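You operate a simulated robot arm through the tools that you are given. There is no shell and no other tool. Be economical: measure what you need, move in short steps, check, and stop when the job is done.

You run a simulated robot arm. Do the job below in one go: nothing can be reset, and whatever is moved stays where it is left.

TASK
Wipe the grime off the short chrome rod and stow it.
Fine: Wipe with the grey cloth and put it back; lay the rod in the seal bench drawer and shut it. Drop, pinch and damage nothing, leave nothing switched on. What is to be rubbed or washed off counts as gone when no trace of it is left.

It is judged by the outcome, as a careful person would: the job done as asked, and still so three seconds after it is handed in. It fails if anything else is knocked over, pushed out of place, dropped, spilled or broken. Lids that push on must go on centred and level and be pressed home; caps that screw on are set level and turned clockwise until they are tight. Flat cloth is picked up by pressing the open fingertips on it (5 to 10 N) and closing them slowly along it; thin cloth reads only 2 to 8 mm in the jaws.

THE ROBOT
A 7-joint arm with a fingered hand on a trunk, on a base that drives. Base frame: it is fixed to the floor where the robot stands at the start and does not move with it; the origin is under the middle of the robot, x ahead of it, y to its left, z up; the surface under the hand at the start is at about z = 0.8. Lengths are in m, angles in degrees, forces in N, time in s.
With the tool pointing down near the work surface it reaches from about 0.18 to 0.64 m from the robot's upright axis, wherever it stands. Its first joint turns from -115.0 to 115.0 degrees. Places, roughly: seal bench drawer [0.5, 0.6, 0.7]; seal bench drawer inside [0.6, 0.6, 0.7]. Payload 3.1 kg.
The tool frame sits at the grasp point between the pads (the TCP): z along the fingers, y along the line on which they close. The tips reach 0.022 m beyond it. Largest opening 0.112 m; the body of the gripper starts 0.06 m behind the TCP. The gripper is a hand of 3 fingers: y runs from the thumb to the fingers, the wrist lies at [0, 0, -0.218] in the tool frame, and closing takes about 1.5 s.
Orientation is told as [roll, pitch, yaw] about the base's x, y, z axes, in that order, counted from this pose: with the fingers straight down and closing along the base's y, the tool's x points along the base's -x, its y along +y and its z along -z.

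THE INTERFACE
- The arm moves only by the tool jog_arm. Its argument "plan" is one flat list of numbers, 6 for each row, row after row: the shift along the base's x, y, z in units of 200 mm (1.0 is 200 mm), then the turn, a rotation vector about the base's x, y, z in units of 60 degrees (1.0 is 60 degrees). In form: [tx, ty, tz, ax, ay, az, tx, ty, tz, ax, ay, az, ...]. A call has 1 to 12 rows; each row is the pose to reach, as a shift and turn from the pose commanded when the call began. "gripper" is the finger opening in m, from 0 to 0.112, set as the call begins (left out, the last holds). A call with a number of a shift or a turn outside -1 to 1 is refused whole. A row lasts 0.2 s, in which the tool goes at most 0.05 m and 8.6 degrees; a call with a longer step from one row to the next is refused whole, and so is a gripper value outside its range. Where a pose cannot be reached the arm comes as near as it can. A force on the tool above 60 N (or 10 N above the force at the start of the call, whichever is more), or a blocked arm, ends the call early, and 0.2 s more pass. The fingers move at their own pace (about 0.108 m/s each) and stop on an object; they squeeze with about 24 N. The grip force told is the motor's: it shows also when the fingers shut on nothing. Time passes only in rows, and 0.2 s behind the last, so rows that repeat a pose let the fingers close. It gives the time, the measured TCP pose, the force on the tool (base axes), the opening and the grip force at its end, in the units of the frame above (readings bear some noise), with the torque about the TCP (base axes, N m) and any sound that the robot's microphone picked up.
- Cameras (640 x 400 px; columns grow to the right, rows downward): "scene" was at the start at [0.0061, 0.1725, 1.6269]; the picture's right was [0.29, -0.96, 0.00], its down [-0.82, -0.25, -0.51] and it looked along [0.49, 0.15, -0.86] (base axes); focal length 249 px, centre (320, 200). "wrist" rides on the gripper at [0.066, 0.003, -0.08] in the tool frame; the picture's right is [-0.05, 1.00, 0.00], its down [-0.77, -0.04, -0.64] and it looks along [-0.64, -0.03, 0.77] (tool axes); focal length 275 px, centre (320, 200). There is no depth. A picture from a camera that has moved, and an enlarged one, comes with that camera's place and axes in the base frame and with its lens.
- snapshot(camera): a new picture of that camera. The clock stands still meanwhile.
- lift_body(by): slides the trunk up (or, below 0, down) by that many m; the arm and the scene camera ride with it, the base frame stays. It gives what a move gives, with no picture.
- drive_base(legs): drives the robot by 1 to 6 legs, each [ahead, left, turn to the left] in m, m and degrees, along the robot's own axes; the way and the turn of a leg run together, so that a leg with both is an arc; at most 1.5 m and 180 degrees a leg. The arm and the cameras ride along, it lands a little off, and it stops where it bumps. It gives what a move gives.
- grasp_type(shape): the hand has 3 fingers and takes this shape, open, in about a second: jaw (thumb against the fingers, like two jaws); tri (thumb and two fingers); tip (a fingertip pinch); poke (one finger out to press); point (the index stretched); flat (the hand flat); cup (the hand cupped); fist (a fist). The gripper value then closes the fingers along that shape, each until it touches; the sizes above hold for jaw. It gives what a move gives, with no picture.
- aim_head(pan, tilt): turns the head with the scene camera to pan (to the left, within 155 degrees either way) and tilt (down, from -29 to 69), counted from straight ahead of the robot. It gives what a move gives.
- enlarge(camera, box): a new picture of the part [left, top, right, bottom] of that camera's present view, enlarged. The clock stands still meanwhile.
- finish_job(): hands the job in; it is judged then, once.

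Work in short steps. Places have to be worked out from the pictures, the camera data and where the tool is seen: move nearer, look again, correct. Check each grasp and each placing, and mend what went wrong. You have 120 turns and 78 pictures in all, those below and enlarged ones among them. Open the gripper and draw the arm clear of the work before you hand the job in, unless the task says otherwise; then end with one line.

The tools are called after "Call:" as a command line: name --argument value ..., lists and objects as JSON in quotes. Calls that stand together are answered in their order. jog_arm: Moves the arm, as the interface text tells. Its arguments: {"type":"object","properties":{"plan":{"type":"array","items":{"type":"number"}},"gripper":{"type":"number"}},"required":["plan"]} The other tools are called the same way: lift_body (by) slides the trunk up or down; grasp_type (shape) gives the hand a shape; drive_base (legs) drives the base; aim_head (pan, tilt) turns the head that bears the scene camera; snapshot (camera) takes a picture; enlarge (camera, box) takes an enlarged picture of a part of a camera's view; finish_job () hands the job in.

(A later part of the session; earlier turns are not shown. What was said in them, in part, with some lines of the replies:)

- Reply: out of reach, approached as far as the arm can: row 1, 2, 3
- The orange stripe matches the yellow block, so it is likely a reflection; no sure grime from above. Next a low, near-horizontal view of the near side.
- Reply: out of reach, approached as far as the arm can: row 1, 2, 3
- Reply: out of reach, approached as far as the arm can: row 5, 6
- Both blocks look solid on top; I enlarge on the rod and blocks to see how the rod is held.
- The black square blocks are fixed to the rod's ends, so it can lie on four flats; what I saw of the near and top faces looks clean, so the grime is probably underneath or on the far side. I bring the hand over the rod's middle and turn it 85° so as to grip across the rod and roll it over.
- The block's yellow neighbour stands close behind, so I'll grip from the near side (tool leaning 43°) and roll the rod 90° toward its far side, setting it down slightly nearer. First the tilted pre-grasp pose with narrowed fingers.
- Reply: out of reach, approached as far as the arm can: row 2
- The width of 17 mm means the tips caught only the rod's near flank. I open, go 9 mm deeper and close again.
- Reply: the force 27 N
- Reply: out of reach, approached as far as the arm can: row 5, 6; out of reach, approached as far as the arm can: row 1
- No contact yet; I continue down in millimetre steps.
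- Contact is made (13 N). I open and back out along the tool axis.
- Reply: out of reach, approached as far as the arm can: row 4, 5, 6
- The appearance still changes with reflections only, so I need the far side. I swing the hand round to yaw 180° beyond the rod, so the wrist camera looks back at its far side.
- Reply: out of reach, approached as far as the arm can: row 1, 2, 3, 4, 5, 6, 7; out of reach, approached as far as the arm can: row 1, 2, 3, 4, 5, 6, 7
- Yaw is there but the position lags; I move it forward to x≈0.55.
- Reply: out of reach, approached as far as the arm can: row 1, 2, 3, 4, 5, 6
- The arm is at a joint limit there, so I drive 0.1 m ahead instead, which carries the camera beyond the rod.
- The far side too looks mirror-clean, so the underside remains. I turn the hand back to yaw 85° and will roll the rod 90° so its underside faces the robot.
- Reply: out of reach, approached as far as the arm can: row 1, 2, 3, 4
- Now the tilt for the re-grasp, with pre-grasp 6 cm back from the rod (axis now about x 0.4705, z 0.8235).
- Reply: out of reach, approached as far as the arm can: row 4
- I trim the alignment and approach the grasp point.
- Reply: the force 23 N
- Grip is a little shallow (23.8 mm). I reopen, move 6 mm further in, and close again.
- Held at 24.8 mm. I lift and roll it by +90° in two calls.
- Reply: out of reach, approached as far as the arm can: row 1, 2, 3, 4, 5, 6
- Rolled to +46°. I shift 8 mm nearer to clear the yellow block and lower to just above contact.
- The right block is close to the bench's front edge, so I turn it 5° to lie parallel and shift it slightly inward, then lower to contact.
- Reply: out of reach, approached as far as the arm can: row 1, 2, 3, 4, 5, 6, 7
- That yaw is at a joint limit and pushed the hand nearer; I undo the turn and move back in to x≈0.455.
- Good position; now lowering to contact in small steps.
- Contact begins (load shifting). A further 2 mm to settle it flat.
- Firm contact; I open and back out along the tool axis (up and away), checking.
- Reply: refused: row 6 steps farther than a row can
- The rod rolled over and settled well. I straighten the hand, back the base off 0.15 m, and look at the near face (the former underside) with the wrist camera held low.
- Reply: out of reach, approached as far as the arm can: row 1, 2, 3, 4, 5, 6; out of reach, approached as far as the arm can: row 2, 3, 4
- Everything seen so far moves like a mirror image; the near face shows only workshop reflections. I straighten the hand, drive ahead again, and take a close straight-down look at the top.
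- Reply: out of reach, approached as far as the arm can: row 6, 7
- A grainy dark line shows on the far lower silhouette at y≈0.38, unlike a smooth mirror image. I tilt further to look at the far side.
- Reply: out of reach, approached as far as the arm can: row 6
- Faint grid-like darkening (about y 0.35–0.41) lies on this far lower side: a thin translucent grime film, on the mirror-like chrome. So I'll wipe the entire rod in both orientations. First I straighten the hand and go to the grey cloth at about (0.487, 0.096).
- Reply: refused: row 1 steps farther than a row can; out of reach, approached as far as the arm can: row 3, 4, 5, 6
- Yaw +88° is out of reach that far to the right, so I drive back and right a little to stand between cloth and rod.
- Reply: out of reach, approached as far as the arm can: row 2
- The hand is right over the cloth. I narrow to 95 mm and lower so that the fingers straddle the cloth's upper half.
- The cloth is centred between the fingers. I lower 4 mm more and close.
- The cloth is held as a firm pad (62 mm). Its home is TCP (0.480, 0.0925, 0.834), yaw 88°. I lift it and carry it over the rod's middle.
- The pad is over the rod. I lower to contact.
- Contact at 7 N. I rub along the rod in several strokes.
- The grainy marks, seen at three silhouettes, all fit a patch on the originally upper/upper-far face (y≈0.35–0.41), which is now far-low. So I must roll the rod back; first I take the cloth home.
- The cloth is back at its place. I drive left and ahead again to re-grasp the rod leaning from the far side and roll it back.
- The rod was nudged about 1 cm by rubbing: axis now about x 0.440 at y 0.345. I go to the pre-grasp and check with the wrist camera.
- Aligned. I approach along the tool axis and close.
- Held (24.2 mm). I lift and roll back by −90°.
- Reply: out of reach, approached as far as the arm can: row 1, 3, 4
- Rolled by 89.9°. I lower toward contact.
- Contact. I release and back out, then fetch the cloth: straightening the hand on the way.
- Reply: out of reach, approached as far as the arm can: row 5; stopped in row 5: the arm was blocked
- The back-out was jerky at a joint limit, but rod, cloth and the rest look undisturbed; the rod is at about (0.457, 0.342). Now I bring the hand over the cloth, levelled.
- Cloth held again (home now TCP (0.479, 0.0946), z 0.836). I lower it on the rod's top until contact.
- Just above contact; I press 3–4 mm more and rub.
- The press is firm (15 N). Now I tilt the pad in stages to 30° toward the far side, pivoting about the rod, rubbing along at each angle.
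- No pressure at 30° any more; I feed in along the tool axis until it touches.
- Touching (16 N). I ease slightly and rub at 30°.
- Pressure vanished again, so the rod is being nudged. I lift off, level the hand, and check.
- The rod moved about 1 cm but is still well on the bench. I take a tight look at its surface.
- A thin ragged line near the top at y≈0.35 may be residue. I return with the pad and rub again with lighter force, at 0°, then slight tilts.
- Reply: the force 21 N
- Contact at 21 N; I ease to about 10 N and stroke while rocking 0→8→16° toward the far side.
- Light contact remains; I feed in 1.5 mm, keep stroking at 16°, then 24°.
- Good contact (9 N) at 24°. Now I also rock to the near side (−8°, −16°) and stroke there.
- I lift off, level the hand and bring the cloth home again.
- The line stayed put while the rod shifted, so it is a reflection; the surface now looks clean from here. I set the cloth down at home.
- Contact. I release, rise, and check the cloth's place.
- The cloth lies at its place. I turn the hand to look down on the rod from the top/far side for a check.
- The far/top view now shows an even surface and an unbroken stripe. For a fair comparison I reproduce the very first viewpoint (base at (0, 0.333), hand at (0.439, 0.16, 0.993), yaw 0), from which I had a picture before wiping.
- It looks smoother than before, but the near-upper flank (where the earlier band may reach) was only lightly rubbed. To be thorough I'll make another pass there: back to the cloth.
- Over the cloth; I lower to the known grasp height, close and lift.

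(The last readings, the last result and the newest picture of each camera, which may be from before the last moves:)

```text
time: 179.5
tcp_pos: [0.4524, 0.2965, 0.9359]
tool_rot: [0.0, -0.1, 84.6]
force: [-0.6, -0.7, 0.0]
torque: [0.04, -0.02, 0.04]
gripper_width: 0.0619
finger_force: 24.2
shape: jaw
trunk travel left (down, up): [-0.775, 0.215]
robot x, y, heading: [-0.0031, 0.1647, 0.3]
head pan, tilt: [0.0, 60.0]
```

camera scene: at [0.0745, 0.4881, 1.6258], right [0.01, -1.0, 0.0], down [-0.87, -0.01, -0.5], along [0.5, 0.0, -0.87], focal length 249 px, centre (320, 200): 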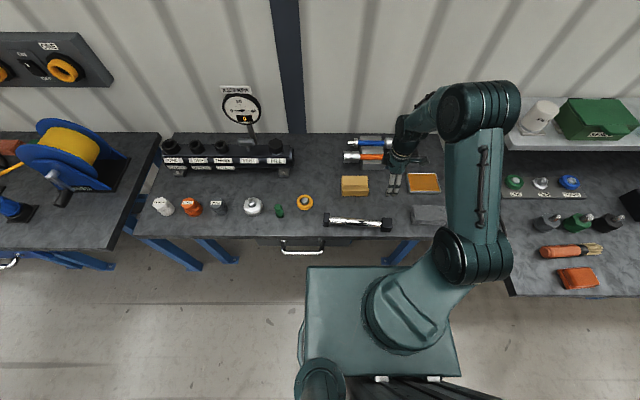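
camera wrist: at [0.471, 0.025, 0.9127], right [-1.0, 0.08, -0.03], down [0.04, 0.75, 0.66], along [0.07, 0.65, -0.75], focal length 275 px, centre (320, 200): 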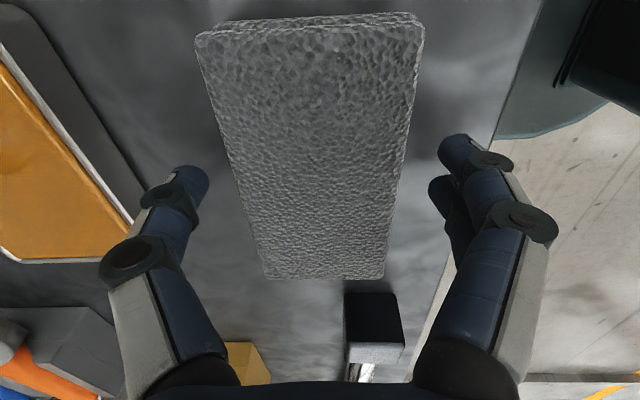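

Held. I go over the rod (centre now about (0.443, 0.363)) and lower to contact.

Call:
jog_arm --plan '[-0.02, 0.15, 0, 0, 0, 0, -0.048, 0.327, -0.02, 0, 0, 0, -0.048, 0.327, -0.17, 0, 0, 0, -0.048, 0.327, -0.28, 0, 0, 0, -0.048, 0.327, -0.32, 0, 0, 0, -0.048, 0.327, -0.335, 0, 0, 0, -0.048, 0.327, -0.343, 0, 0, 0]'

```text
time: 181.1
tcp_pos: [0.4428, 0.3625, 0.8683]
tool_rot: [-0.2, -0.1, 84.8]
force: [1.3, 0.2, 4.0]
torque: [0.04, -0.06, 0.0]
gripper_width: 0.0616
finger_force: 24.2
shape: jaw
trunk travel left (down, up): [-0.775, 0.215]
robot x, y, heading: [0.0006, 0.1647, 0.2]
head pan, tilt: [0.0, 60.0]
```

Contact at 4 N. I stroke at 0, −8, −16 and −24° (near-upper flank).

Call:
jog_arm --plan '[0.009, 0.11, -0.005, 0, 0, 0, -0.009, -0.11, -0.005, 0, 0, 0, -0.03, 0, -0.008, -0.012, -0.133, 0, -0.021, 0.11, -0.008, -0.012, -0.133, 0, -0.039, -0.11, -0.008, -0.012, -0.133, 0, -0.058, 0, -0.017, -0.024, -0.266, 0, -0.049, 0.11, -0.017, -0.024, -0.266, 0, -0.067, -0.11, -0.017, -0.024, -0.266, 0, -0.085, 0, -0.028, -0.036, -0.398, 0, -0.076, 0.11, -0.028, -0.036, -0.398, 0, -0.094, -0.11, -0.028, -0.036, -0.398, 0, -0.085, 0, -0.028, -0.036, -0.398, 0]'

```text
time: 183.7
tcp_pos: [0.4252, 0.3655, 0.8606]
tool_rot: [-24.1, 0.1, 84.9]
force: [-0.2, 0.7, 1.3]
torque: [-0.05, 0.02, 0.0]
gripper_width: 0.0612
finger_force: 23.5
shape: jaw
out of reach, approached as far as the arm can: row 3
trunk travel left (down, up): [-0.775, 0.215]
robot x, y, heading: [-0.0012, 0.1664, 0.2]
head pan, tilt: [0.0, 60.0]
```

Pressure faded; I feed in 2 mm and stroke at −24°, then −36°.

Call:
jog_arm --plan '[0.008, 0, -0.018, 0, 0, 0, 0.017, 0.11, -0.018, 0, 0, 0, -0.001, -0.11, -0.018, 0, 0, 0, 0.017, 0.11, -0.018, 0, 0, 0, -0.001, -0.11, -0.018, 0, 0, 0, -0.012, 0, -0.028, -0.009, -0.1, 0, -0.03, 0, -0.04, -0.018, -0.2, 0, -0.021, 0.11, -0.04, -0.018, -0.2, 0, -0.039, -0.11, -0.04, -0.018, -0.2, 0, -0.021, 0.11, -0.04, -0.018, -0.2, 0, -0.039, -0.11, -0.04, -0.018, -0.2, 0, -0.03, 0, -0.04, -0.018, -0.2, 0]'

```text
time: 186.3
tcp_pos: [0.4195, 0.3647, 0.8555]
tool_rot: [-36.0, 0.1, 85.0]
force: [-0.6, 0.6, -0.2]
torque: [-0.01, 0.02, -0.02]
gripper_width: 0.0612
finger_force: 23.8
shape: jaw
trunk travel left (down, up): [-0.775, 0.215]
robot x, y, heading: [-0.0032, 0.167, 0.3]
head pan, tilt: [0.0, 60.0]
```

That flank is done. I lift, level and take the cloth home.

Call:
jog_arm --plan '[-0.03, 0, 0.06, 0, 0, 0, -0.03, 0, 0.2, 0.011, 0.12, 0, 0, -0.1, 0.33, 0.022, 0.24, 0, 0.05, -0.25, 0.4, 0.033, 0.36, 0, 0.1, -0.42, 0.4, 0.044, 0.48, 0, 0.15, -0.62, 0.4, 0.054, 0.598, 0, 0.2, -0.82, 0.4, 0.054, 0.598, 0.03, 0.25, -1.0, 0.4, 0.054, 0.598, 0.055]'

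Call:
jog_arm --plan '[0.02, -0.15, 0, 0, 0, 0, 0.05, -0.34, -0.05, 0, 0, 0, 0.05, -0.34, -0.2, 0, 0, 0, 0.05, -0.34, -0.35, 0, 0, 0, 0.05, -0.34, -0.45, 0, 0, 0]'

```text
time: 188.1
tcp_pos: [0.4685, 0.1602, 0.9357]
tool_rot: [0.0, -1.3, 87.9]
force: [0.5, -0.3, -1.6]
torque: [0.01, -0.03, -0.03]
gripper_width: 0.061
finger_force: 24.4
shape: jaw
out of reach, approached as far as the arm can: row 5, 6
trunk travel left (down, up): [-0.775, 0.215]
robot x, y, heading: [0.0014, 0.1685, 0.4]
head pan, tilt: [0.0, 60.0]
```

```text
time: 189.3
tcp_pos: [0.4791, 0.0943, 0.844]
tool_rot: [-0.1, -1.1, 87.8]
force: [-0.4, 1.2, -0.5]
torque: [0.01, -0.02, 0.0]
gripper_width: 0.0608
finger_force: 24.2
shape: jaw
trunk travel left (down, up): [-0.775, 0.215]
robot x, y, heading: [0.0038, 0.1647, 0.1]
head pan, tilt: [0.0, 60.0]
```

Call:
jog_arm --plan '[0, 0, -0.02, 0, 0, 0, 0, 0, -0.04, 0, 0, 0, 0, 0, -0.05, 0, 0, 0, 0, 0, -0.06, 0, 0, 0, 0, 0, -0.066, 0, 0, 0]'

Call:
jog_arm --plan '[0, 0, 0, 0, 0, 0, 0, 0, 0, 0, 0, 0, 0, 0, 0, 0, 0, 0, 0, 0, 0.1, 0, 0, 0, 0, 0, 0.25, 0, 0, 0, 0, 0, 0.45, 0, 0, 0, 0, 0, 0.65, 0, 0, 0]' --gripper 0.095

Call:
aim_head --pan 25 --tilt 60

Call:
snapshot --camera "scene"

```text
time: 190.5
tcp_pos: [0.4784, 0.0944, 0.8345]
tool_rot: [-0.4, -1.2, 87.8]
force: [2.1, 0.1, 24.9]
torque: [0.02, 0.04, 0.0]
gripper_width: 0.0602
finger_force: 24.4
shape: jaw
trunk travel left (down, up): [-0.775, 0.215]
robot x, y, heading: [-0.0018, 0.1654, -0.0]
head pan, tilt: [0.0, 60.0]
```

```text
time: 192.1
tcp_pos: [0.478, 0.0926, 0.9624]
tool_rot: [-0.2, -1.2, 87.8]
force: [0.3, -0.2, 0.1]
torque: [0.0, -0.01, 0.0]
gripper_width: 0.0947
finger_force: 0.0
shape: jaw
trunk travel left (down, up): [-0.775, 0.215]
robot x, y, heading: [0.0, 0.1658, 0.4]
head pan, tilt: [0.0, 60.0]
```

```text
time: 193.0
tcp_pos: [0.4779, 0.0928, 0.9607]
tool_rot: [-0.1, -1.1, 87.8]
force: [-0.9, 0.5, -1.1]
torque: [0.0, -0.03, -0.02]
gripper_width: 0.0948
finger_force: 0.2
shape: jaw
trunk travel left (down, up): [-0.775, 0.215]
robot x, y, heading: [0.0003, 0.1675, 0.4]
head pan, tilt: [25.0, 60.0]
```

```text
8 pictures are left
camera scene: at [0.002, 0.3474, 1.6259], right [0.43, -0.9, 0.0], down [-0.78, -0.37, -0.5], along [0.45, 0.21, -0.87], focal length 249 px, centre (320, 200)
```

scene: 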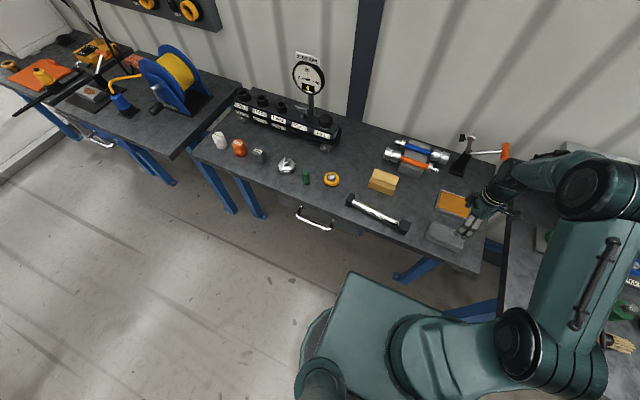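

The cloth is home and the bench is in order. Now the drawer: I estimate its handle bar at x≈0.362, y 0.48–0.63, z≈0.725. I back off, drive left, and bring the hand down in front of the handle, leaning forward 60°.

Call:
drive_base --legs '[[-0.2, 0, 0], [0, 0.34, 0]]'

Call:
jog_arm --plan '[0, 0.06, -0.05, 0, -0.125, 0.01, 0, 0.12, -0.15, 0, -0.25, 0.02, 0, 0.2, -0.3, 0, -0.375, 0.03, 0, 0.3, -0.45, 0, -0.5, 0.04, 0, 0.4, -0.6, 0, -0.625, 0.04, 0, 0.5, -0.75, 0, -0.75, 0.04, 0, 0.55, -0.85, 0, -0.875, 0.04, 0, 0.58, -0.92, 0, -1.0, 0.04]' --gripper 0.07

Call:
snapshot --camera "wrist"

```text
time: 196.4
tcp_pos: [0.2733, 0.4384, 0.96]
tool_rot: [-0.1, -1.1, 88.0]
force: [0.5, 0.2, 0.1]
torque: [0.01, 0.0, 0.0]
gripper_width: 0.0948
finger_force: 0.1
shape: jaw
trunk travel left (down, up): [-0.775, 0.215]
robot x, y, heading: [-0.2028, 0.51, 0.6]
head pan, tilt: [25.0, 60.0]
```

```text
time: 198.2
tcp_pos: [0.2747, 0.5548, 0.7761]
tool_rot: [-60.2, -1.1, 92.0]
force: [0.7, 0.7, 0.0]
torque: [-0.01, -0.01, -0.03]
gripper_width: 0.0702
finger_force: 0.0
shape: jaw
out of reach, approached as far as the arm can: row 4, 5
trunk travel left (down, up): [-0.775, 0.215]
robot x, y, heading: [-0.2034, 0.5077, 0.1]
head pan, tilt: [25.0, 60.0]
```

```text
7 pictures are left
camera wrist: at [0.2042, 0.4839, 0.8119], right [-0.5, 0.05, -0.87], down [-0.56, 0.74, 0.36], along [0.66, 0.67, -0.35], focal length 275 px, centre (320, 200)
```

wrist: 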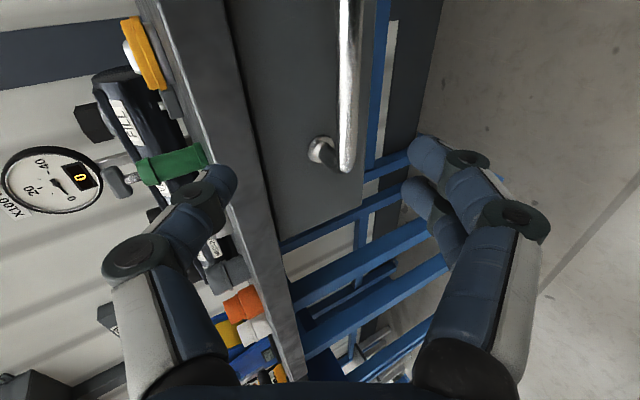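

The picture fixes the bar at about x 0.367, z 0.70. I narrow the fingers and move in so they straddle it.

Call:
jog_arm --plan '[0.05, 0, -0.08, 0, 0, 0, 0.15, 0, -0.17, 0, 0, 0, 0.25, 0, -0.24, 0, 0, 0, 0.34, 0, -0.3, 0, 0, 0, 0.42, 0, -0.355, 0, 0, 0]' --gripper 0.052

Call:
snapshot --camera "wrist"

```text
time: 199.4
tcp_pos: [0.3594, 0.5551, 0.7055]
tool_rot: [-60.0, -1.0, 91.9]
force: [0.7, 1.1, 0.7]
torque: [-0.03, -0.01, 0.02]
gripper_width: 0.0522
finger_force: 0.0
shape: jaw
trunk travel left (down, up): [-0.775, 0.215]
robot x, y, heading: [-0.206, 0.5091, 0.6]
head pan, tilt: [25.0, 60.0]
```

```text
6 pictures are left
camera wrist: at [0.2887, 0.4844, 0.7413], right [-0.5, 0.04, -0.86], down [-0.56, 0.74, 0.36], along [0.66, 0.67, -0.35], focal length 275 px, centre (320, 200)
```

wrist: 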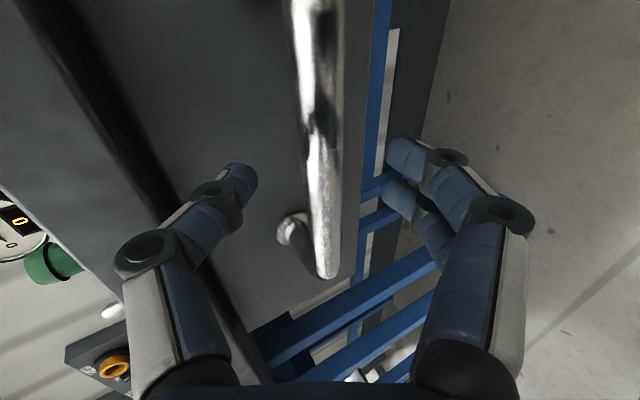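

The bar lies between the fingers. I close on it, then drive back 0.22 m to draw the drawer open.

Call:
jog_arm --plan '[0, 0, 0, 0, 0, 0, 0, 0, 0, 0, 0, 0, 0, 0, 0, 0, 0, 0, 0, 0, 0, 0, 0, 0, 0, 0, 0, 0, 0, 0, 0, 0, 0, 0, 0, 0]' --gripper 0.0

Call:
drive_base --legs '[[-0.1, 0, 0]]'

```text
time: 200.8
tcp_pos: [0.3578, 0.5548, 0.7072]
tool_rot: [-60.1, -1.1, 92.1]
force: [-2.2, -1.5, 1.0]
torque: [0.01, 0.04, 0.02]
gripper_width: 0.0118
finger_force: 24.2
shape: jaw
trunk travel left (down, up): [-0.775, 0.215]
robot x, y, heading: [-0.2056, 0.5093, 0.7]
head pan, tilt: [25.0, 60.0]
```

```text
time: 202.0
tcp_pos: [0.2573, 0.5542, 0.7066]
tool_rot: [-60.2, -1.1, 92.1]
force: [1.5, 2.5, -0.9]
torque: [-0.03, 0.0, 0.02]
gripper_width: 0.0108
finger_force: 24.1
shape: jaw
trunk travel left (down, up): [-0.775, 0.215]
robot x, y, heading: [-0.3044, 0.5107, 0.9]
head pan, tilt: [25.0, 60.0]
```

The grip held over 10 cm; 12 cm more, then I look.

Call:
drive_base --legs '[[-0.12, 0, 0]]'

Call:
aim_head --pan 0 --tilt 50

Call:
snapshot --camera "scene"

```text
time: 203.2
tcp_pos: [0.1362, 0.5535, 0.7076]
tool_rot: [-60.3, -1.0, 92.1]
force: [1.5, 8.9, -0.2]
torque: [0.12, -0.03, 0.12]
gripper_width: 0.0106
finger_force: 24.2
shape: jaw
trunk travel left (down, up): [-0.775, 0.215]
robot x, y, heading: [-0.4243, 0.5124, 0.5]
head pan, tilt: [25.0, 60.0]
```

```text
time: 204.1
tcp_pos: [0.1356, 0.5549, 0.7067]
tool_rot: [-60.3, -1.1, 92.3]
force: [-0.9, 5.1, 1.4]
torque: [0.04, -0.01, 0.07]
gripper_width: 0.0108
finger_force: 23.7
shape: jaw
trunk travel left (down, up): [-0.775, 0.215]
robot x, y, heading: [-0.4264, 0.508, 0.6]
head pan, tilt: [0.0, 50.0]
```

```text
5 pictures are left
camera scene: at [-0.4089, 0.6614, 1.6384], right [0.01, -1.0, 0.0], down [-0.77, -0.01, -0.64], along [0.64, 0.01, -0.77], focal length 249 px, centre (320, 200)
```

scene: 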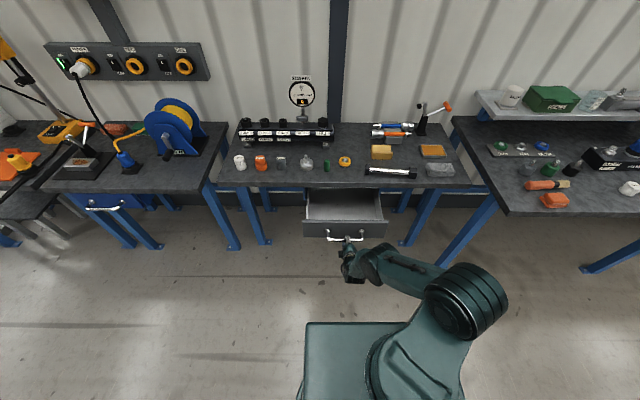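

The drawer is open about 22 cm (inside y≈0.40–0.71, front at x≈0.22). I release the handle, back out, rise, and straighten the hand.

Call:
jog_arm --plan '[0, 0, 0, 0, 0, 0, 0, 0, 0, 0, 0, 0, 0, 0, 0, 0, 0, 0, -0.1, 0, 0.06, 0, 0, 0, -0.25, 0, 0.15, 0, 0, 0, -0.4, 0, 0.25, 0, 0, 0, -0.4, 0, 0.45, 0, 0, 0, -0.4, 0, 0.65, 0, 0, 0, -0.4, 0, 0.85, 0, 0, 0]' --gripper 0.06

Call:
jog_arm --plan '[0.05, 0, 0.1, 0, 0.125, 0, 0.1, 0, 0.2, 0, 0.25, 0, 0.15, 0, 0.3, 0, 0.375, 0, 0.2, 0, 0.4, 0, 0.5, 0, 0.25, 0, 0.5, 0, 0.625, 0, 0.3, 0, 0.5, 0, 0.75, 0, 0.3, 0, 0.5, 0, 0.875, 0, 0.3, 0, 0.5, 0, 1.0, -0.05]'

Call:
drive_base --legs '[[0, -0.09, 0], [0.32, 0, 0]]'

```text
time: 206.1
tcp_pos: [0.0573, 0.5515, 0.8772]
tool_rot: [-60.3, -1.1, 92.2]
force: [0.4, 0.3, 0.5]
torque: [0.01, 0.01, -0.03]
gripper_width: 0.0597
finger_force: 0.0
shape: jaw
trunk travel left (down, up): [-0.775, 0.215]
robot x, y, heading: [-0.4256, 0.5084, 0.7]
head pan, tilt: [0.0, 50.0]
```

```text
time: 207.9
tcp_pos: [0.0471, 0.5125, 0.9747]
tool_rot: [-7.6, -2.5, 90.5]
force: [-0.1, -0.1, -0.7]
torque: [-0.01, 0.02, 0.02]
gripper_width: 0.0597
finger_force: 0.1
shape: jaw
out of reach, approached as far as the arm can: row 6, 7, 8
trunk travel left (down, up): [-0.775, 0.215]
robot x, y, heading: [-0.4249, 0.509, 0.5]
head pan, tilt: [0.0, 50.0]
```

```text
time: 210.8
tcp_pos: [0.3741, 0.4214, 0.9746]
tool_rot: [-7.8, -2.7, 90.4]
force: [-0.3, -0.7, 0.1]
torque: [-0.03, 0.02, -0.01]
gripper_width: 0.0595
finger_force: 0.1
shape: jaw
trunk travel left (down, up): [-0.775, 0.215]
robot x, y, heading: [-0.0983, 0.4222, 0.7]
head pan, tilt: [0.0, 50.0]
```

I move over the rod, level the hand and look.

Call:
jog_arm --plan '[0.1, -0.1, 0, -0.02, 0.06, -0.04, 0.2, -0.2, -0.05, -0.045, 0.13, -0.09, 0.3, -0.3, -0.1, -0.045, 0.13, -0.09, 0.355, -0.3, -0.2, -0.045, 0.13, -0.09]'

Call:
snapshot --camera "wrist"

```text
time: 211.8
tcp_pos: [0.3084, 0.366, 0.9378]
tool_rot: [-2.0, -0.8, 85.2]
force: [1.0, -0.2, 0.4]
torque: [0.04, 0.02, 0.02]
gripper_width: 0.0599
finger_force: 0.0
shape: jaw
out of reach, approached as far as the arm can: row 1, 2, 3, 4
trunk travel left (down, up): [-0.775, 0.215]
robot x, y, heading: [-0.0996, 0.4185, 0.5]
head pan, tilt: [0.0, 50.0]
```

```text
4 pictures are left
camera wrist: at [0.2958, 0.299, 1.016], right [-0.99, 0.13, -0.03], down [0.08, 0.76, 0.65], along [0.11, 0.64, -0.76], focal length 275 px, centre (320, 200)
```

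wrist: 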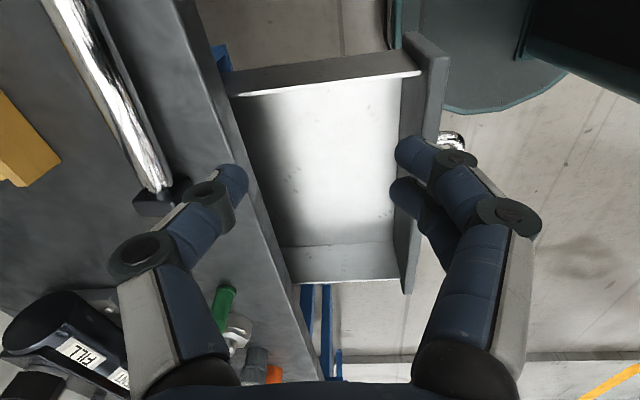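

The drawer's inside is seen clear and empty. The wrist lags at a joint limit; I try moving ahead toward the rod again, higher up.

Call:
jog_arm --plan '[0.1, 0, 0.05, 0, 0.03, 0, 0.25, 0, 0.08, 0.01, 0.035, 0, 0.4, -0.02, 0.08, 0.012, 0.035, 0, 0.55, -0.05, 0.05, 0.012, 0.035, 0, 0.7, -0.05, 0.0, 0.012, 0.035, 0]'

```text
time: 213.0
tcp_pos: [0.2898, 0.3844, 0.9185]
tool_rot: [2.0, -0.2, 84.9]
force: [-0.7, 0.2, 0.1]
torque: [0.02, 0.02, -0.02]
gripper_width: 0.06
finger_force: 0.0
shape: jaw
out of reach, approached as far as the arm can: row 1, 2, 3, 4, 5
trunk travel left (down, up): [-0.775, 0.215]
robot x, y, heading: [-0.0969, 0.4235, 0.4]
head pan, tilt: [0.0, 50.0]
```

The arm is caught in an awkward elbow branch. I unwind it by turning back to yaw 0, moving over the rod, and then turning to 85° again.

Call:
jog_arm --plan '[0, 0, 0.05, 0, 0, -0.12, 0, 0, 0.1, 0, 0, -0.24, 0, 0, 0.15, 0, 0, -0.36, 0, 0, 0.2, 0, 0, -0.48, 0, 0, 0.25, 0, 0, -0.6, 0, 0, 0.25, 0, 0, -0.71]'

Call:
jog_arm --plan '[0, 0, 0, 0, 0, -0.12, 0, 0, 0, 0, 0, -0.24, 0.1, 0, 0, 0, 0, -0.36, 0.25, 0, 0, 0, 0, -0.48, 0.4, 0, 0, 0, 0, -0.6, 0.55, 0, 0, 0, 0, -0.71, 0.7, -0.05, 0, 0, 0, -0.71, 0.8, -0.1, 0, 0, 0, -0.71]'

```text
time: 214.4
tcp_pos: [0.2859, 0.3838, 0.9681]
tool_rot: [2.8, -2.0, 42.4]
force: [-0.2, -0.1, -0.4]
torque: [0.02, 0.04, 0.03]
gripper_width: 0.06
finger_force: 0.0
shape: jaw
out of reach, approached as far as the arm can: row 1, 2, 3, 4, 5, 6
trunk travel left (down, up): [-0.775, 0.215]
robot x, y, heading: [-0.0993, 0.4176, 0.6]
head pan, tilt: [0.0, 50.0]
```

```text
time: 216.2
tcp_pos: [0.359, 0.388, 0.9639]
tool_rot: [2.7, -5.2, 0.1]
force: [-0.6, 0.2, -0.1]
torque: [0.04, 0.0, -0.01]
gripper_width: 0.0601
finger_force: 0.1
shape: jaw
out of reach, approached as far as the arm can: row 1, 2, 3, 4, 5, 6, 7, 8
trunk travel left (down, up): [-0.775, 0.215]
robot x, y, heading: [-0.0975, 0.4213, 0.9]
head pan, tilt: [0.0, 50.0]
```

Still limited; I try raising the hand while moving ahead to free the elbow.

Call:
jog_arm --plan '[0.0, 0, 0.15, -0.02, 0.03, 0, 0.0, 0, 0.3, -0.04, 0.06, 0, 0.05, 0, 0.45, -0.045, 0.087, 0, 0.15, 0, 0.55, -0.045, 0.087, 0, 0.25, 0, 0.6, -0.045, 0.087, 0, 0.35, 0, 0.6, -0.045, 0.087, 0, 0.45, 0, 0.5, -0.045, 0.087, 0]'

```text
time: 217.8
tcp_pos: [0.3409, 0.3592, 1.0019]
tool_rot: [4.4, -5.7, -0.2]
force: [-0.1, -0.7, 0.4]
torque: [-0.03, -0.02, 0.03]
gripper_width: 0.0601
finger_force: 0.0
shape: jaw
out of reach, approached as far as the arm can: row 1, 2, 3, 4, 5, 6, 7
trunk travel left (down, up): [-0.775, 0.215]
robot x, y, heading: [-0.1011, 0.4209, 0.5]
head pan, tilt: [0.0, 50.0]
```

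Earlier a positive tilt released this limit, so I tilt +40° while moving ahead, then level again.

Call:
jog_arm --plan '[0, 0, 0, 0, 0.13, 0, 0, 0, 0, 0, 0.26, 0, 0.05, 0, 0, 0, 0.39, 0, 0.1, 0, 0, 0, 0.52, 0, 0.15, 0, 0, -0.03, 0.65, 0, 0.25, 0, 0, -0.06, 0.72, 0, 0.4, 0, 0, -0.07, 0.72, 0]'

Call:
jog_arm --plan '[0.05, 0, 0, 0, -0.13, 0, 0.1, 0, 0, 0, -0.26, 0, 0.15, 0, 0, 0, -0.39, 0, 0.2, 0, 0, 0, -0.52, 0, 0.2, 0, 0, 0, -0.6, 0]'

```text
time: 219.4
tcp_pos: [0.3487, 0.4449, 1.0052]
tool_rot: [4.0, 38.5, -1.7]
force: [1.1, 0.6, 0.7]
torque: [-0.01, -0.03, 0.0]
gripper_width: 0.06
finger_force: 0.1
shape: jaw
out of reach, approached as far as the arm can: row 1, 2, 3, 4, 5, 6, 7
trunk travel left (down, up): [-0.775, 0.215]
robot x, y, heading: [-0.0994, 0.418, 0.5]
head pan, tilt: [0.0, 50.0]
```

```text
time: 220.6
tcp_pos: [0.3942, 0.4503, 1.0092]
tool_rot: [15.3, 4.7, -0.8]
force: [-0.4, -0.1, 0.2]
torque: [-0.02, -0.01, -0.01]
gripper_width: 0.0597
finger_force: 0.1
shape: jaw
out of reach, approached as far as the arm can: row 1, 2, 3, 4, 5
trunk travel left (down, up): [-0.775, 0.215]
robot x, y, heading: [-0.0995, 0.4227, 0.8]
head pan, tilt: [0.0, 50.0]
```

I try returning to the starting posture relative to the base (hand ahead and to the left, higher), to reset the elbow.

Call:
jog_arm --plan '[0, 0.15, 0.1, -0.06, -0.02, 0, 0, 0.3, 0.2, -0.12, -0.04, 0, 0, 0.45, 0.3, -0.18, -0.06, 0, -0.05, 0.6, 0.4, -0.255, -0.078, 0, -0.1, 0.75, 0.4, -0.255, -0.078, 0, -0.15, 0.95, 0.4, -0.255, -0.078, 0]'

Call:
jog_arm --plan '[0.1, -0.1, 0, 0, 0, 0, 0.25, -0.2, 0, 0, 0, 0, 0.4, -0.35, 0, 0, 0, 0, 0.5, -0.5, -0.05, 0, 0, 0, 0.5, -0.7, -0.15, 0, 0, 0, 0.5, -0.9, -0.25, 0, 0, 0]'

```text
time: 222.0
tcp_pos: [0.3634, 0.639, 1.1082]
tool_rot: [11.3, 10.8, -0.3]
force: [0.1, 0.1, 1.0]
torque: [-0.02, 0.02, 0.0]
gripper_width: 0.06
finger_force: 0.0
shape: jaw
out of reach, approached as far as the arm can: row 1, 2, 3, 4, 5, 6
trunk travel left (down, up): [-0.775, 0.215]
robot x, y, heading: [-0.0968, 0.4206, 0.6]
head pan, tilt: [0.0, 50.0]
```

```text
time: 223.4
tcp_pos: [0.4566, 0.4577, 1.063]
tool_rot: [13.5, 11.2, -0.1]
force: [1.1, 0.0, 0.7]
torque: [0.0, -0.04, -0.01]
gripper_width: 0.06
finger_force: 0.0
shape: jaw
out of reach, approached as far as the arm can: row 3, 4, 5, 6
trunk travel left (down, up): [-0.775, 0.215]
robot x, y, heading: [-0.1002, 0.4165, 0.4]
head pan, tilt: [0.0, 50.0]
```

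Better position now. I correct the orientation in place.

Call:
jog_arm --plan '[0, -0.1, -0.05, -0.08, 0, 0, 0, -0.2, -0.1, -0.16, 0, 0, 0, -0.3, -0.2, -0.225, -0.06, 0, 0, -0.4, -0.3, -0.225, -0.12, 0, 0, -0.45, -0.4, -0.225, -0.187, 0]'

```text
time: 224.6
tcp_pos: [0.4589, 0.3671, 0.9766]
tool_rot: [16.2, 0.3, -1.2]
force: [-0.7, -0.4, -0.7]
torque: [-0.03, 0.02, -0.01]
gripper_width: 0.06
finger_force: 0.1
shape: jaw
out of reach, approached as far as the arm can: row 1, 2, 3, 4, 5
trunk travel left (down, up): [-0.775, 0.215]
robot x, y, heading: [-0.0991, 0.4183, 0.5]
head pan, tilt: [0.0, 50.0]
```

Only a 16° roll remains. I now turn toward yaw 85° and see whether it levels.

Call:
jog_arm --plan '[0, 0, 0, 0, 0, 0.13, 0, 0, 0, 0, 0, 0.26, 0, 0, 0, 0, 0, 0.39, 0, 0, 0, 0, 0, 0.52, 0, 0, 0, 0, 0, 0.65, 0, 0, 0, 0, 0, 0.72]'

Call:
jog_arm --plan '[0, 0, 0, -0.08, 0, 0.08, 0, 0, 0, -0.16, 0, 0.16, 0, 0, 0, -0.24, 0, 0.26, 0, 0, 0, -0.27, 0, 0.38, 0, 0, 0, -0.27, 0, 0.5, 0, 0, 0, -0.27, 0, 0.62, 0, 0, 0, -0.27, 0, 0.72]'

```text
time: 226.0
tcp_pos: [0.4194, 0.3921, 0.9765]
tool_rot: [16.2, 0.1, 36.4]
force: [0.4, 0.0, -0.3]
torque: [-0.05, 0.0, 0.0]
gripper_width: 0.06
finger_force: 0.0
shape: jaw
out of reach, approached as far as the arm can: row 4, 5, 6
trunk travel left (down, up): [-0.775, 0.215]
robot x, y, heading: [-0.0984, 0.4172, 0.3]
head pan, tilt: [0.0, 50.0]
```

```text
time: 227.6
tcp_pos: [0.4195, 0.392, 0.9762]
tool_rot: [16.3, 0.1, 36.4]
force: [0.7, 0.2, -0.2]
torque: [-0.01, -0.01, 0.0]
gripper_width: 0.06
finger_force: 0.1
shape: jaw
out of reach, approached as far as the arm can: row 1, 2, 3, 4, 5, 6, 7
trunk travel left (down, up): [-0.775, 0.215]
robot x, y, heading: [-0.0996, 0.4194, 0.9]
head pan, tilt: [0.0, 50.0]
```

Turning this way is blocked; the grasp works equally at yaw −95°, so I turn the other way (three steps) over the rod.

Call:
jog_arm --plan '[0.03, -0.03, 0, 0, 0, -0.12, 0.06, -0.06, 0, 0, 0, -0.24, 0.1, -0.08, 0, 0, 0, -0.36, 0.13, -0.1, 0, 0, 0, -0.48, 0.16, -0.1, 0, 0, 0, -0.61, 0.18, -0.12, 0, 0, 0, -0.73]'

Call:
jog_arm --plan '[0, 0, 0, 0, 0, -0.12, 0, 0, 0, 0, 0, -0.24, 0, 0, 0, 0, 0, -0.36, 0, 0, 0, 0, 0, -0.48, 0, 0, 0, 0, 0, -0.61, 0, 0, 0, 0, 0, -0.73]'

Call:
jog_arm --plan '[0, 0, 0, 0, 0, -0.12, 0, 0, 0, 0, 0, -0.24, 0, 0, 0, 0, 0, -0.36, 0, 0, 0, 0, 0, -0.48, 0, 0, 0, 0, 0, -0.61, 0, 0, 0, 0, 0, -0.73]'

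Call:
jog_arm --plan '[0, 0, 0, 0.011, 0.133, 0, 0, 0, 0, 0.023, 0.269, 0]'

```text
time: 229.0
tcp_pos: [0.4567, 0.3691, 0.9775]
tool_rot: [16.3, 0.2, -7.5]
force: [0.7, 0.2, 0.3]
torque: [0.0, -0.01, 0.03]
gripper_width: 0.0602
finger_force: 0.0
shape: jaw
trunk travel left (down, up): [-0.775, 0.215]
robot x, y, heading: [-0.0984, 0.4188, 0.6]
head pan, tilt: [0.0, 50.0]
```

```text
time: 230.4
tcp_pos: [0.4553, 0.3693, 0.9772]
tool_rot: [16.3, 0.0, -51.3]
force: [0.4, 0.5, -0.3]
torque: [-0.01, 0.02, 0.01]
gripper_width: 0.0599
finger_force: 0.2
shape: jaw
trunk travel left (down, up): [-0.775, 0.215]
robot x, y, heading: [-0.098, 0.4196, 0.5]
head pan, tilt: [0.0, 50.0]
```

```text
time: 231.8
tcp_pos: [0.4491, 0.3668, 0.9772]
tool_rot: [16.4, 0.1, -94.5]
force: [0.1, 0.1, -1.0]
torque: [0.0, 0.0, 0.01]
gripper_width: 0.0599
finger_force: 0.1
shape: jaw
out of reach, approached as far as the arm can: row 6
trunk travel left (down, up): [-0.775, 0.215]
robot x, y, heading: [-0.0982, 0.4189, 0.4]
head pan, tilt: [0.0, 50.0]
```

```text
time: 232.4
tcp_pos: [0.4384, 0.3689, 0.9502]
tool_rot: [8.6, 5.4, -96.6]
force: [0.9, 5.6, 0.4]
torque: [-0.54, 0.08, -0.01]
gripper_width: 0.06
finger_force: 0.1
shape: jaw
out of reach, approached as far as the arm can: row 1, 2
trunk travel left (down, up): [-0.775, 0.215]
robot x, y, heading: [-0.1009, 0.4184, 0.4]
head pan, tilt: [0.0, 50.0]
```

Yaw −96.6° is reached with about 9° residual lean, usable. I take a wrist picture to locate the rod.

Call:
snapshot --camera "wrist"

Call:
snapshot --camera "scene"

```text
3 pictures are left
camera wrist: at [0.4359, 0.426, 1.0355], right [0.97, -0.17, 0.14], down [-0.22, -0.81, 0.55], along [0.02, -0.57, -0.82], focal length 275 px, centre (320, 200)
```

wrist: 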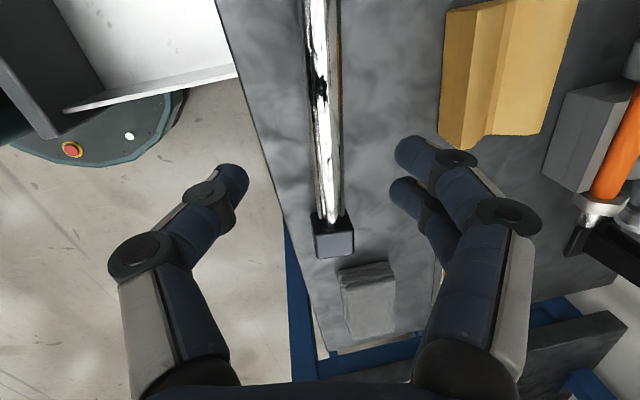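

```text
2 pictures are left
camera scene: at [-0.0804, 0.5554, 1.64], right [0.01, -1.0, -0.01], down [-0.77, 0.0, -0.64], along [0.64, 0.01, -0.77], focal length 249 px, centre (320, 200)
```

scene: 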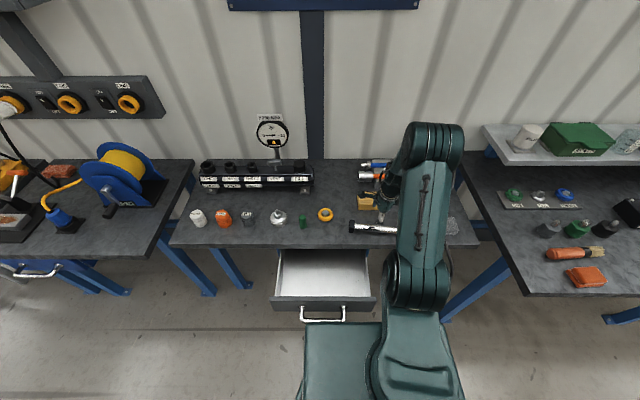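

The rod's axis is at about x 0.454 at y 0.347. I open to 70 mm and descend to just above it.

Call:
jog_arm --plan '[0.02, -0.04, -0.1, 0, 0, 0, 0.04, -0.08, -0.2, 0, 0, 0, 0.05, -0.1, -0.3, 0, 0, 0, 0.055, -0.12, -0.4, 0, 0, 0]' --gripper 0.07

```text
time: 233.4
tcp_pos: [0.4491, 0.3606, 0.872]
tool_rot: [8.8, 4.8, -95.1]
force: [0.2, -0.4, 0.3]
torque: [0.05, -0.01, 0.0]
gripper_width: 0.0695
finger_force: 0.0
shape: jaw
trunk travel left (down, up): [-0.775, 0.215]
robot x, y, heading: [-0.0988, 0.4214, 0.4]
head pan, tilt: [0.0, 50.0]
```

On track and free of contact. I descend to grip depth, close, and lift.

Call:
jog_arm --plan '[0.01, -0.03, -0.07, 0, 0, 0, 0.02, -0.06, -0.14, 0, 0, 0, 0.025, -0.07, -0.19, 0, 0, 0, 0.025, -0.07, -0.213, 0, 0, 0]'

Call:
jog_arm --plan '[0, 0, 0, 0, 0, 0, 0, 0, 0, 0, 0, 0, 0, 0, 0, 0, 0, 0, 0, 0, 0, 0, 0, 0, 0, 0, 0, 0, 0, 0, 0, 0, 0, 0, 0, 0, 0, 0, 0, 0, 0, 0]' --gripper 0.0

Call:
jog_arm --plan '[0, 0, 0.05, 0, 0, 0, 0, 0, 0.15, 0, 0, 0, 0, 0, 0.3, 0, 0, 0, 0, 0, 0.45, 0, 0, 0, 0, 0, 0.6, 0, 0, 0]'

```text
time: 234.4
tcp_pos: [0.4547, 0.3457, 0.8294]
tool_rot: [8.7, 4.8, -95.2]
force: [0.5, -0.7, 0.7]
torque: [0.04, 0.03, 0.05]
gripper_width: 0.0697
finger_force: 0.0
shape: jaw
trunk travel left (down, up): [-0.775, 0.215]
robot x, y, heading: [-0.0986, 0.4162, 0.6]
head pan, tilt: [0.0, 50.0]
```

```text
time: 236.0
tcp_pos: [0.4537, 0.3453, 0.8291]
tool_rot: [8.7, 4.9, -95.0]
force: [0.0, 0.7, 0.3]
torque: [0.01, 0.04, 0.01]
gripper_width: 0.0203
finger_force: 23.8
shape: jaw
trunk travel left (down, up): [-0.775, 0.215]
robot x, y, heading: [-0.1008, 0.4188, 0.5]
head pan, tilt: [0.0, 50.0]
```

```text
time: 237.2
tcp_pos: [0.4537, 0.3461, 0.9486]
tool_rot: [8.6, 4.9, -95.1]
force: [0.8, -0.5, -5.0]
torque: [0.06, 0.05, -0.01]
gripper_width: 0.0203
finger_force: 23.8
shape: jaw
trunk travel left (down, up): [-0.775, 0.215]
robot x, y, heading: [-0.1009, 0.4195, 0.5]
head pan, tilt: [0.0, 50.0]
```

The rod is held firmly (5 N). I drive back and left so it hangs over the open drawer, lower the trunk to just above the rim, and check.

Call:
drive_base --legs '[[-0.154, 0, 0], [0, 0.207, 0]]'

Call:
lift_body --by -0.14

Call:
snapshot --camera "scene"

```text
time: 239.8
tcp_pos: [0.2978, 0.5519, 0.9484]
tool_rot: [8.6, 4.9, -95.2]
force: [-0.1, 0.6, -5.0]
torque: [0.08, 0.03, 0.01]
gripper_width: 0.0205
finger_force: 23.5
shape: jaw
trunk travel left (down, up): [-0.775, 0.215]
robot x, y, heading: [-0.2577, 0.6218, 0.4]
head pan, tilt: [0.0, 50.0]
```

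```text
time: 241.5
tcp_pos: [0.2986, 0.5516, 0.8085]
tool_rot: [8.7, 4.7, -95.1]
force: [0.5, 0.3, -4.3]
torque: [0.05, 0.06, 0.01]
gripper_width: 0.0203
finger_force: 23.2
shape: jaw
trunk travel left (down, up): [-0.635, 0.355]
robot x, y, heading: [-0.2543, 0.6288, 0.5]
head pan, tilt: [0.0, 50.0]
```

```text
1 pictures are left
camera scene: at [-0.2376, 0.7775, 1.4985], right [0.01, -1.0, 0.0], down [-0.77, -0.01, -0.64], along [0.64, 0.01, -0.77], focal length 249 px, centre (320, 200)
```

scene: 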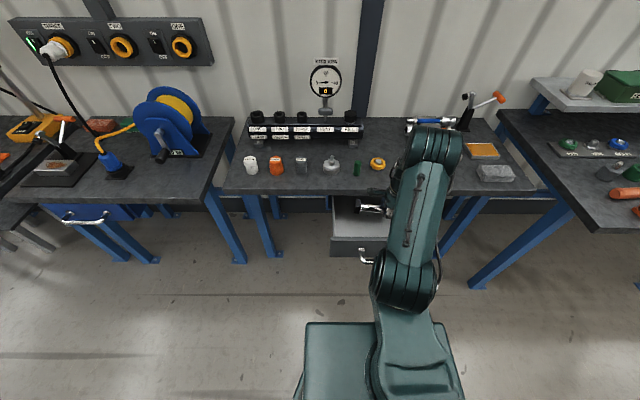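

The rod is over the drawer; it should go about 2 cm further left to be central. I shift it and lower into the drawer (floor estimated at z≈0.657, contact near TCP 0.684).

Call:
jog_arm --plan '[0, 0.05, 0, 0, 0, 0, 0, 0.1, -0.05, 0, 0, 0, 0, 0.1, -0.2, 0, 0, 0, 0, 0.1, -0.35, 0, 0, 0, 0, 0.1, -0.47, 0, 0, 0, 0, 0.1, -0.54, 0, 0, 0]'

Call:
jog_arm --plan '[0, 0, -0.02, 0, 0, 0, 0, 0, -0.04, 0, 0, 0, 0, 0, -0.055, 0, 0, 0, 0, 0, -0.07, 0, 0, 0, 0, 0, -0.08, 0, 0, 0]'

```text
time: 242.9
tcp_pos: [0.2982, 0.5714, 0.6986]
tool_rot: [8.6, 4.9, -95.2]
force: [-1.0, -0.7, -4.0]
torque: [0.08, 0.0, 0.01]
gripper_width: 0.0202
finger_force: 24.0
shape: jaw
trunk travel left (down, up): [-0.635, 0.355]
robot x, y, heading: [-0.2564, 0.6254, 0.6]
head pan, tilt: [0.0, 50.0]
```

```text
time: 244.1
tcp_pos: [0.2989, 0.5718, 0.6837]
tool_rot: [8.7, 4.9, -95.1]
force: [0.4, 0.7, -4.5]
torque: [-0.02, -0.01, 0.03]
gripper_width: 0.0201
finger_force: 24.0
shape: jaw
trunk travel left (down, up): [-0.635, 0.355]
robot x, y, heading: [-0.2536, 0.6265, 0.5]
head pan, tilt: [0.0, 50.0]
5 turns are left
```

Five turns remain and the rod still hangs free. I lower in 3 mm calls until it rests.

Call:
jog_arm --plan '[0, 0, -0.008, 0, 0, 0, 0, 0, -0.015, 0, 0, 0]'

Call:
jog_arm --plan '[0, 0, -0.008, 0, 0, 0, 0, 0, -0.015, 0, 0, 0]'

Call:
jog_arm --plan '[0, 0, -0.008, 0, 0, 0, 0, 0, -0.015, 0, 0, 0]'

Call:
jog_arm --plan '[0, 0, -0.008, 0, 0, 0, 0, 0, -0.012, 0, 0, 0]'

```text
time: 244.7
tcp_pos: [0.2977, 0.5713, 0.6809]
tool_rot: [8.7, 4.9, -95.1]
force: [0.0, -0.2, -3.9]
torque: [-0.03, 0.0, 0.01]
gripper_width: 0.0205
finger_force: 24.0
shape: jaw
trunk travel left (down, up): [-0.635, 0.355]
robot x, y, heading: [-0.2531, 0.6235, 0.6]
head pan, tilt: [0.0, 50.0]
```

```text
time: 245.3
tcp_pos: [0.2972, 0.5723, 0.6778]
tool_rot: [8.7, 4.8, -95.1]
force: [0.4, 0.3, -4.2]
torque: [-0.04, -0.02, -0.01]
gripper_width: 0.0206
finger_force: 24.3
shape: jaw
trunk travel left (down, up): [-0.635, 0.355]
robot x, y, heading: [-0.2576, 0.621, 0.7]
head pan, tilt: [0.0, 50.0]
```

```text
time: 245.9
tcp_pos: [0.2977, 0.5716, 0.6769]
tool_rot: [8.8, 4.8, -95.2]
force: [0.4, 0.5, 5.8]
torque: [-0.03, -0.1, 0.01]
gripper_width: 0.0206
finger_force: 24.7
shape: jaw
trunk travel left (down, up): [-0.635, 0.355]
robot x, y, heading: [-0.2534, 0.6262, 0.6]
head pan, tilt: [0.0, 50.0]
```

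```text
time: 246.5
tcp_pos: [0.2964, 0.5714, 0.6739]
tool_rot: [8.8, 4.8, -95.1]
force: [-1.3, -0.4, 3.5]
torque: [-0.01, 0.09, -0.02]
gripper_width: 0.0209
finger_force: 23.9
shape: jaw
trunk travel left (down, up): [-0.635, 0.355]
robot x, y, heading: [-0.2546, 0.6241, 0.5]
head pan, tilt: [0.0, 50.0]
4 turns are left
```

The rod rests on the drawer floor. I release, rise, drive back, turn the hand edge-on with fingers closed, and lower in front of the handle ready to push.

Call:
jog_arm --plan '[0, 0, 0.004, 0, 0, 0, 0, 0, 0.008, 0, 0, 0, 0, 0, 0.008, 0, 0, 0, 0, 0, 0.008, 0, 0, 0, -0.004, 0, 0.05, 0, 0, 0, -0.015, -0.005, 0.12, 0, 0, 0, -0.03, -0.015, 0.2, 0, 0, 0]' --gripper 0.06

Call:
lift_body --by 0.2

Call:
drive_base --legs '[[-0.38, 0, 0]]'

Call:
jog_arm --plan '[0, 0, 0, 0, 0, 0.122, 0, 0, 0, 0, 0, 0.244, 0, 0, 0, 0, 0, 0.367, 0, 0, 0, 0, 0, 0.489, 0, 0, 0, 0, 0, 0.611, 0, 0, 0, 0, 0, 0.733]' --gripper 0.0

Call:
jog_arm --plan '[0, 0, 0, 0, 0, 0.122, 0, 0, 0, 0, 0, 0.244, 0, 0, 0, 0, 0, 0.367, 0, 0, 0, 0, 0, 0.489, 0, 0, 0, 0, 0, 0.611, 0, 0, 0, 0, 0, 0.733]'

Call:
lift_body --by -0.212

Call:
snapshot --camera "scene"

```text
time: 248.1
tcp_pos: [0.2923, 0.5674, 0.7139]
tool_rot: [8.7, 4.8, -95.1]
force: [-0.1, 0.3, 0.1]
torque: [0.01, -0.04, 0.0]
gripper_width: 0.0594
finger_force: 0.1
shape: jaw
trunk travel left (down, up): [-0.635, 0.355]
robot x, y, heading: [-0.2548, 0.6222, 0.6]
head pan, tilt: [0.0, 50.0]
```

```text
time: 250.3
tcp_pos: [0.2917, 0.5682, 0.9144]
tool_rot: [8.7, 4.9, -95.1]
force: [-0.6, 0.4, 0.4]
torque: [0.03, -0.03, -0.01]
gripper_width: 0.0596
finger_force: 0.0
shape: jaw
trunk travel left (down, up): [-0.835, 0.155]
robot x, y, heading: [-0.255, 0.6258, 0.5]
head pan, tilt: [0.0, 50.0]
```

```text
time: 252.7
tcp_pos: [-0.0878, 0.5638, 0.9138]
tool_rot: [8.7, 4.9, -95.0]
force: [-0.2, -0.1, -0.2]
torque: [-0.03, 0.01, -0.01]
gripper_width: 0.0596
finger_force: 0.0
shape: jaw
trunk travel left (down, up): [-0.835, 0.155]
robot x, y, heading: [-0.6357, 0.6232, 0.7]
head pan, tilt: [0.0, 50.0]
```

```text
time: 254.1
tcp_pos: [-0.0884, 0.5644, 0.9144]
tool_rot: [8.7, 4.8, -50.9]
force: [-0.3, 0.2, 0.7]
torque: [-0.01, 0.02, 0.02]
gripper_width: 0.0001
finger_force: 23.7
shape: jaw
trunk travel left (down, up): [-0.835, 0.155]
robot x, y, heading: [-0.6318, 0.6237, 0.7]
head pan, tilt: [0.0, 50.0]
```

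```text
time: 255.5
tcp_pos: [-0.0935, 0.5658, 0.9155]
tool_rot: [8.9, 4.8, -6.9]
force: [-1.0, -0.4, -0.6]
torque: [0.02, 0.03, 0.01]
gripper_width: 0.0
finger_force: 24.1
shape: jaw
out of reach, approached as far as the arm can: row 6
trunk travel left (down, up): [-0.835, 0.155]
robot x, y, heading: [-0.6334, 0.6231, 0.4]
head pan, tilt: [0.0, 50.0]
```

```text
time: 257.7
tcp_pos: [-0.0929, 0.5665, 0.7017]
tool_rot: [8.8, 4.8, -7.0]
force: [0.3, 0.7, -0.2]
torque: [0.04, 0.0, -0.01]
gripper_width: 0.0
finger_force: 24.2
shape: jaw
trunk travel left (down, up): [-0.623, 0.367]
robot x, y, heading: [-0.6386, 0.6184, 0.5]
head pan, tilt: [0.0, 50.0]
```

```text
0 pictures are left
camera scene: at [-0.6185, 0.7738, 1.4865], right [0.01, -1.0, 0.0], down [-0.77, -0.01, -0.64], along [0.64, 0.01, -0.77], focal length 249 px, centre (320, 200)
3 turns are left
```

scene: 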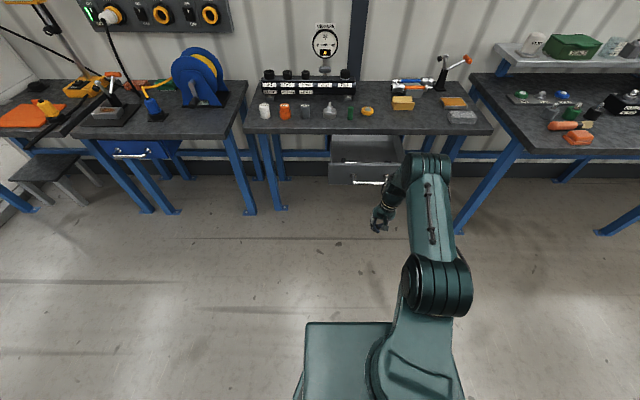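

The drawer holds the rod and the bench is in order. I drive ahead so the closed fingers push the handle, then finish the last centimetres with the arm, watching the force.

Call:
drive_base --legs '[[0.2, 0, 0]]'

Call:
drive_base --legs '[[0.215, 0, 0]]'

Call:
jog_arm --plan '[0.03, 0, 0, 0, 0, 0, 0.05, 0, 0, 0, 0, 0, 0.07, 0, 0, 0, 0, 0, 0.09, 0, 0, 0, 0, 0, 0.11, 0, 0, 0, 0, 0]'

Call:
jog_arm --plan '[0.02, 0, 0, 0, 0, 0, 0.04, 0, 0, 0, 0, 0, 0.05, 0, 0, 0, 0, 0]'

```text
time: 259.3
tcp_pos: [0.1097, 0.5685, 0.7024]
tool_rot: [8.8, 4.8, -7.0]
force: [0.7, 0.5, 0.0]
torque: [0.01, 0.03, 0.02]
gripper_width: 0.0001
finger_force: 23.6
shape: jaw
trunk travel left (down, up): [-0.623, 0.367]
robot x, y, heading: [-0.4343, 0.6241, 0.4]
head pan, tilt: [0.0, 50.0]
```

```text
time: 261.0
tcp_pos: [0.3277, 0.5711, 0.701]
tool_rot: [8.8, 4.9, -7.1]
force: [-0.2, 0.1, -0.1]
torque: [0.0, 0.01, 0.02]
gripper_width: 0.0001
finger_force: 23.8
shape: jaw
trunk travel left (down, up): [-0.623, 0.367]
robot x, y, heading: [-0.2163, 0.6237, 0.5]
head pan, tilt: [0.0, 50.0]
```

```text
time: 262.2
tcp_pos: [0.3304, 0.5753, 0.7014]
tool_rot: [9.0, 4.8, -7.1]
force: [-2.0, 0.5, 0.0]
torque: [-0.02, 0.01, 0.01]
gripper_width: 0.0
finger_force: 24.2
shape: jaw
out of reach, approached as far as the arm can: row 1, 2, 3, 4, 5
trunk travel left (down, up): [-0.623, 0.367]
robot x, y, heading: [-0.2154, 0.6267, 0.6]
head pan, tilt: [0.0, 50.0]
```

```text
time: 263.0
tcp_pos: [0.3319, 0.5795, 0.7018]
tool_rot: [8.8, 4.7, -7.1]
force: [-1.7, -0.4, 0.7]
torque: [0.01, -0.01, 0.01]
gripper_width: 0.0
finger_force: 24.0
shape: jaw
out of reach, approached as far as the arm can: row 1, 2, 3
trunk travel left (down, up): [-0.623, 0.367]
robot x, y, heading: [-0.2144, 0.6256, 0.5]
head pan, tilt: [0.0, 50.0]
2 turns are left
```

The arm is at its reach limit with the drawer about 2–3 cm short, fingers lightly on the handle. I push the rest home with short base drives, then back away, open the hand and raise it clear.

Call:
drive_base --legs '[[0.012, 0, 0]]'

Call:
drive_base --legs '[[0.009, 0, 0]]'

Call:
drive_base --legs '[[0.009, 0, 0]]'

Call:
drive_base --legs '[[-0.3, 0, 0]]'

Call:
jog_arm --plan '[0, 0, 0, 0, 0, 0, 0, 0, 0, 0, 0, 0, 0, 0, 0, 0, 0, 0, 0, 0, 0, 0, 0, 0]' --gripper 0.1

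Call:
lift_body --by 0.2

```text
time: 263.8
tcp_pos: [0.3426, 0.5792, 0.7003]
tool_rot: [8.9, 4.8, -7.2]
force: [-0.1, 0.0, 0.5]
torque: [0.0, 0.02, 0.03]
gripper_width: 0.0001
finger_force: 24.1
shape: jaw
trunk travel left (down, up): [-0.623, 0.367]
robot x, y, heading: [-0.1989, 0.6225, 0.6]
head pan, tilt: [0.0, 50.0]
```

```text
time: 264.5
tcp_pos: [0.3497, 0.5797, 0.702]
tool_rot: [8.9, 4.8, -7.2]
force: [-14.8, 0.6, 3.6]
torque: [0.03, 0.03, 0.09]
gripper_width: 0.0
finger_force: 24.1
shape: jaw
trunk travel left (down, up): [-0.623, 0.367]
robot x, y, heading: [-0.197, 0.6258, 0.7]
head pan, tilt: [0.0, 50.0]
```

```text
time: 265.2
tcp_pos: [0.3506, 0.5808, 0.7022]
tool_rot: [9.0, 5.6, -6.9]
force: [-44.7, 3.2, 2.3]
torque: [0.02, 0.09, 0.18]
gripper_width: 0.0
finger_force: 24.0
shape: jaw
trunk travel left (down, up): [-0.623, 0.367]
robot x, y, heading: [-0.1851, 0.6239, 0.5]
head pan, tilt: [0.0, 50.0]
```

```text
time: 267.3
tcp_pos: [0.0571, 0.578, 0.6992]
tool_rot: [9.1, 5.8, -7.0]
force: [-0.1, 1.5, 0.1]
torque: [0.0, -0.01, 0.02]
gripper_width: 0.0
finger_force: 23.6
shape: jaw
trunk travel left (down, up): [-0.623, 0.367]
robot x, y, heading: [-0.4837, 0.622, 0.5]
head pan, tilt: [0.0, 50.0]
```

```text
time: 268.3
tcp_pos: [0.0587, 0.5779, 0.6988]
tool_rot: [8.9, 5.9, -6.9]
force: [-0.8, 0.0, -0.7]
torque: [0.0, 0.02, 0.0]
gripper_width: 0.1001
finger_force: 0.0
shape: jaw
trunk travel left (down, up): [-0.623, 0.367]
robot x, y, heading: [-0.4852, 0.6213, 0.5]
head pan, tilt: [0.0, 50.0]
```

```text
time: 270.4
tcp_pos: [0.0574, 0.5778, 0.8987]
tool_rot: [9.0, 5.9, -7.0]
force: [0.0, -0.1, 0.1]
torque: [0.01, 0.01, 0.0]
gripper_width: 0.1
finger_force: 0.0
shape: jaw
trunk travel left (down, up): [-0.823, 0.167]
robot x, y, heading: [-0.4869, 0.6217, 0.5]
head pan, tilt: [0.0, 50.0]
1 turns are left
```

The force rose to 45 N while the hand stopped at x≈0.35, so the drawer is against its stop and shut. The hand is open and well clear, so I hand the job in.

Call:
finish_job

```text
The job is handed in.
```

The rod is wiped and lying in the seal bench drawer, the drawer is shut, and the grey cloth is back in its place. I could not confirm that every trace of grime is gone: the mirror finish hid it, so I never saw the grime clearly, either before or after wiping. I rubbed the top and upper flanks several times, and one lower face only once. The force against the handle shows the drawer is shut, but I had no pictures left to check it.
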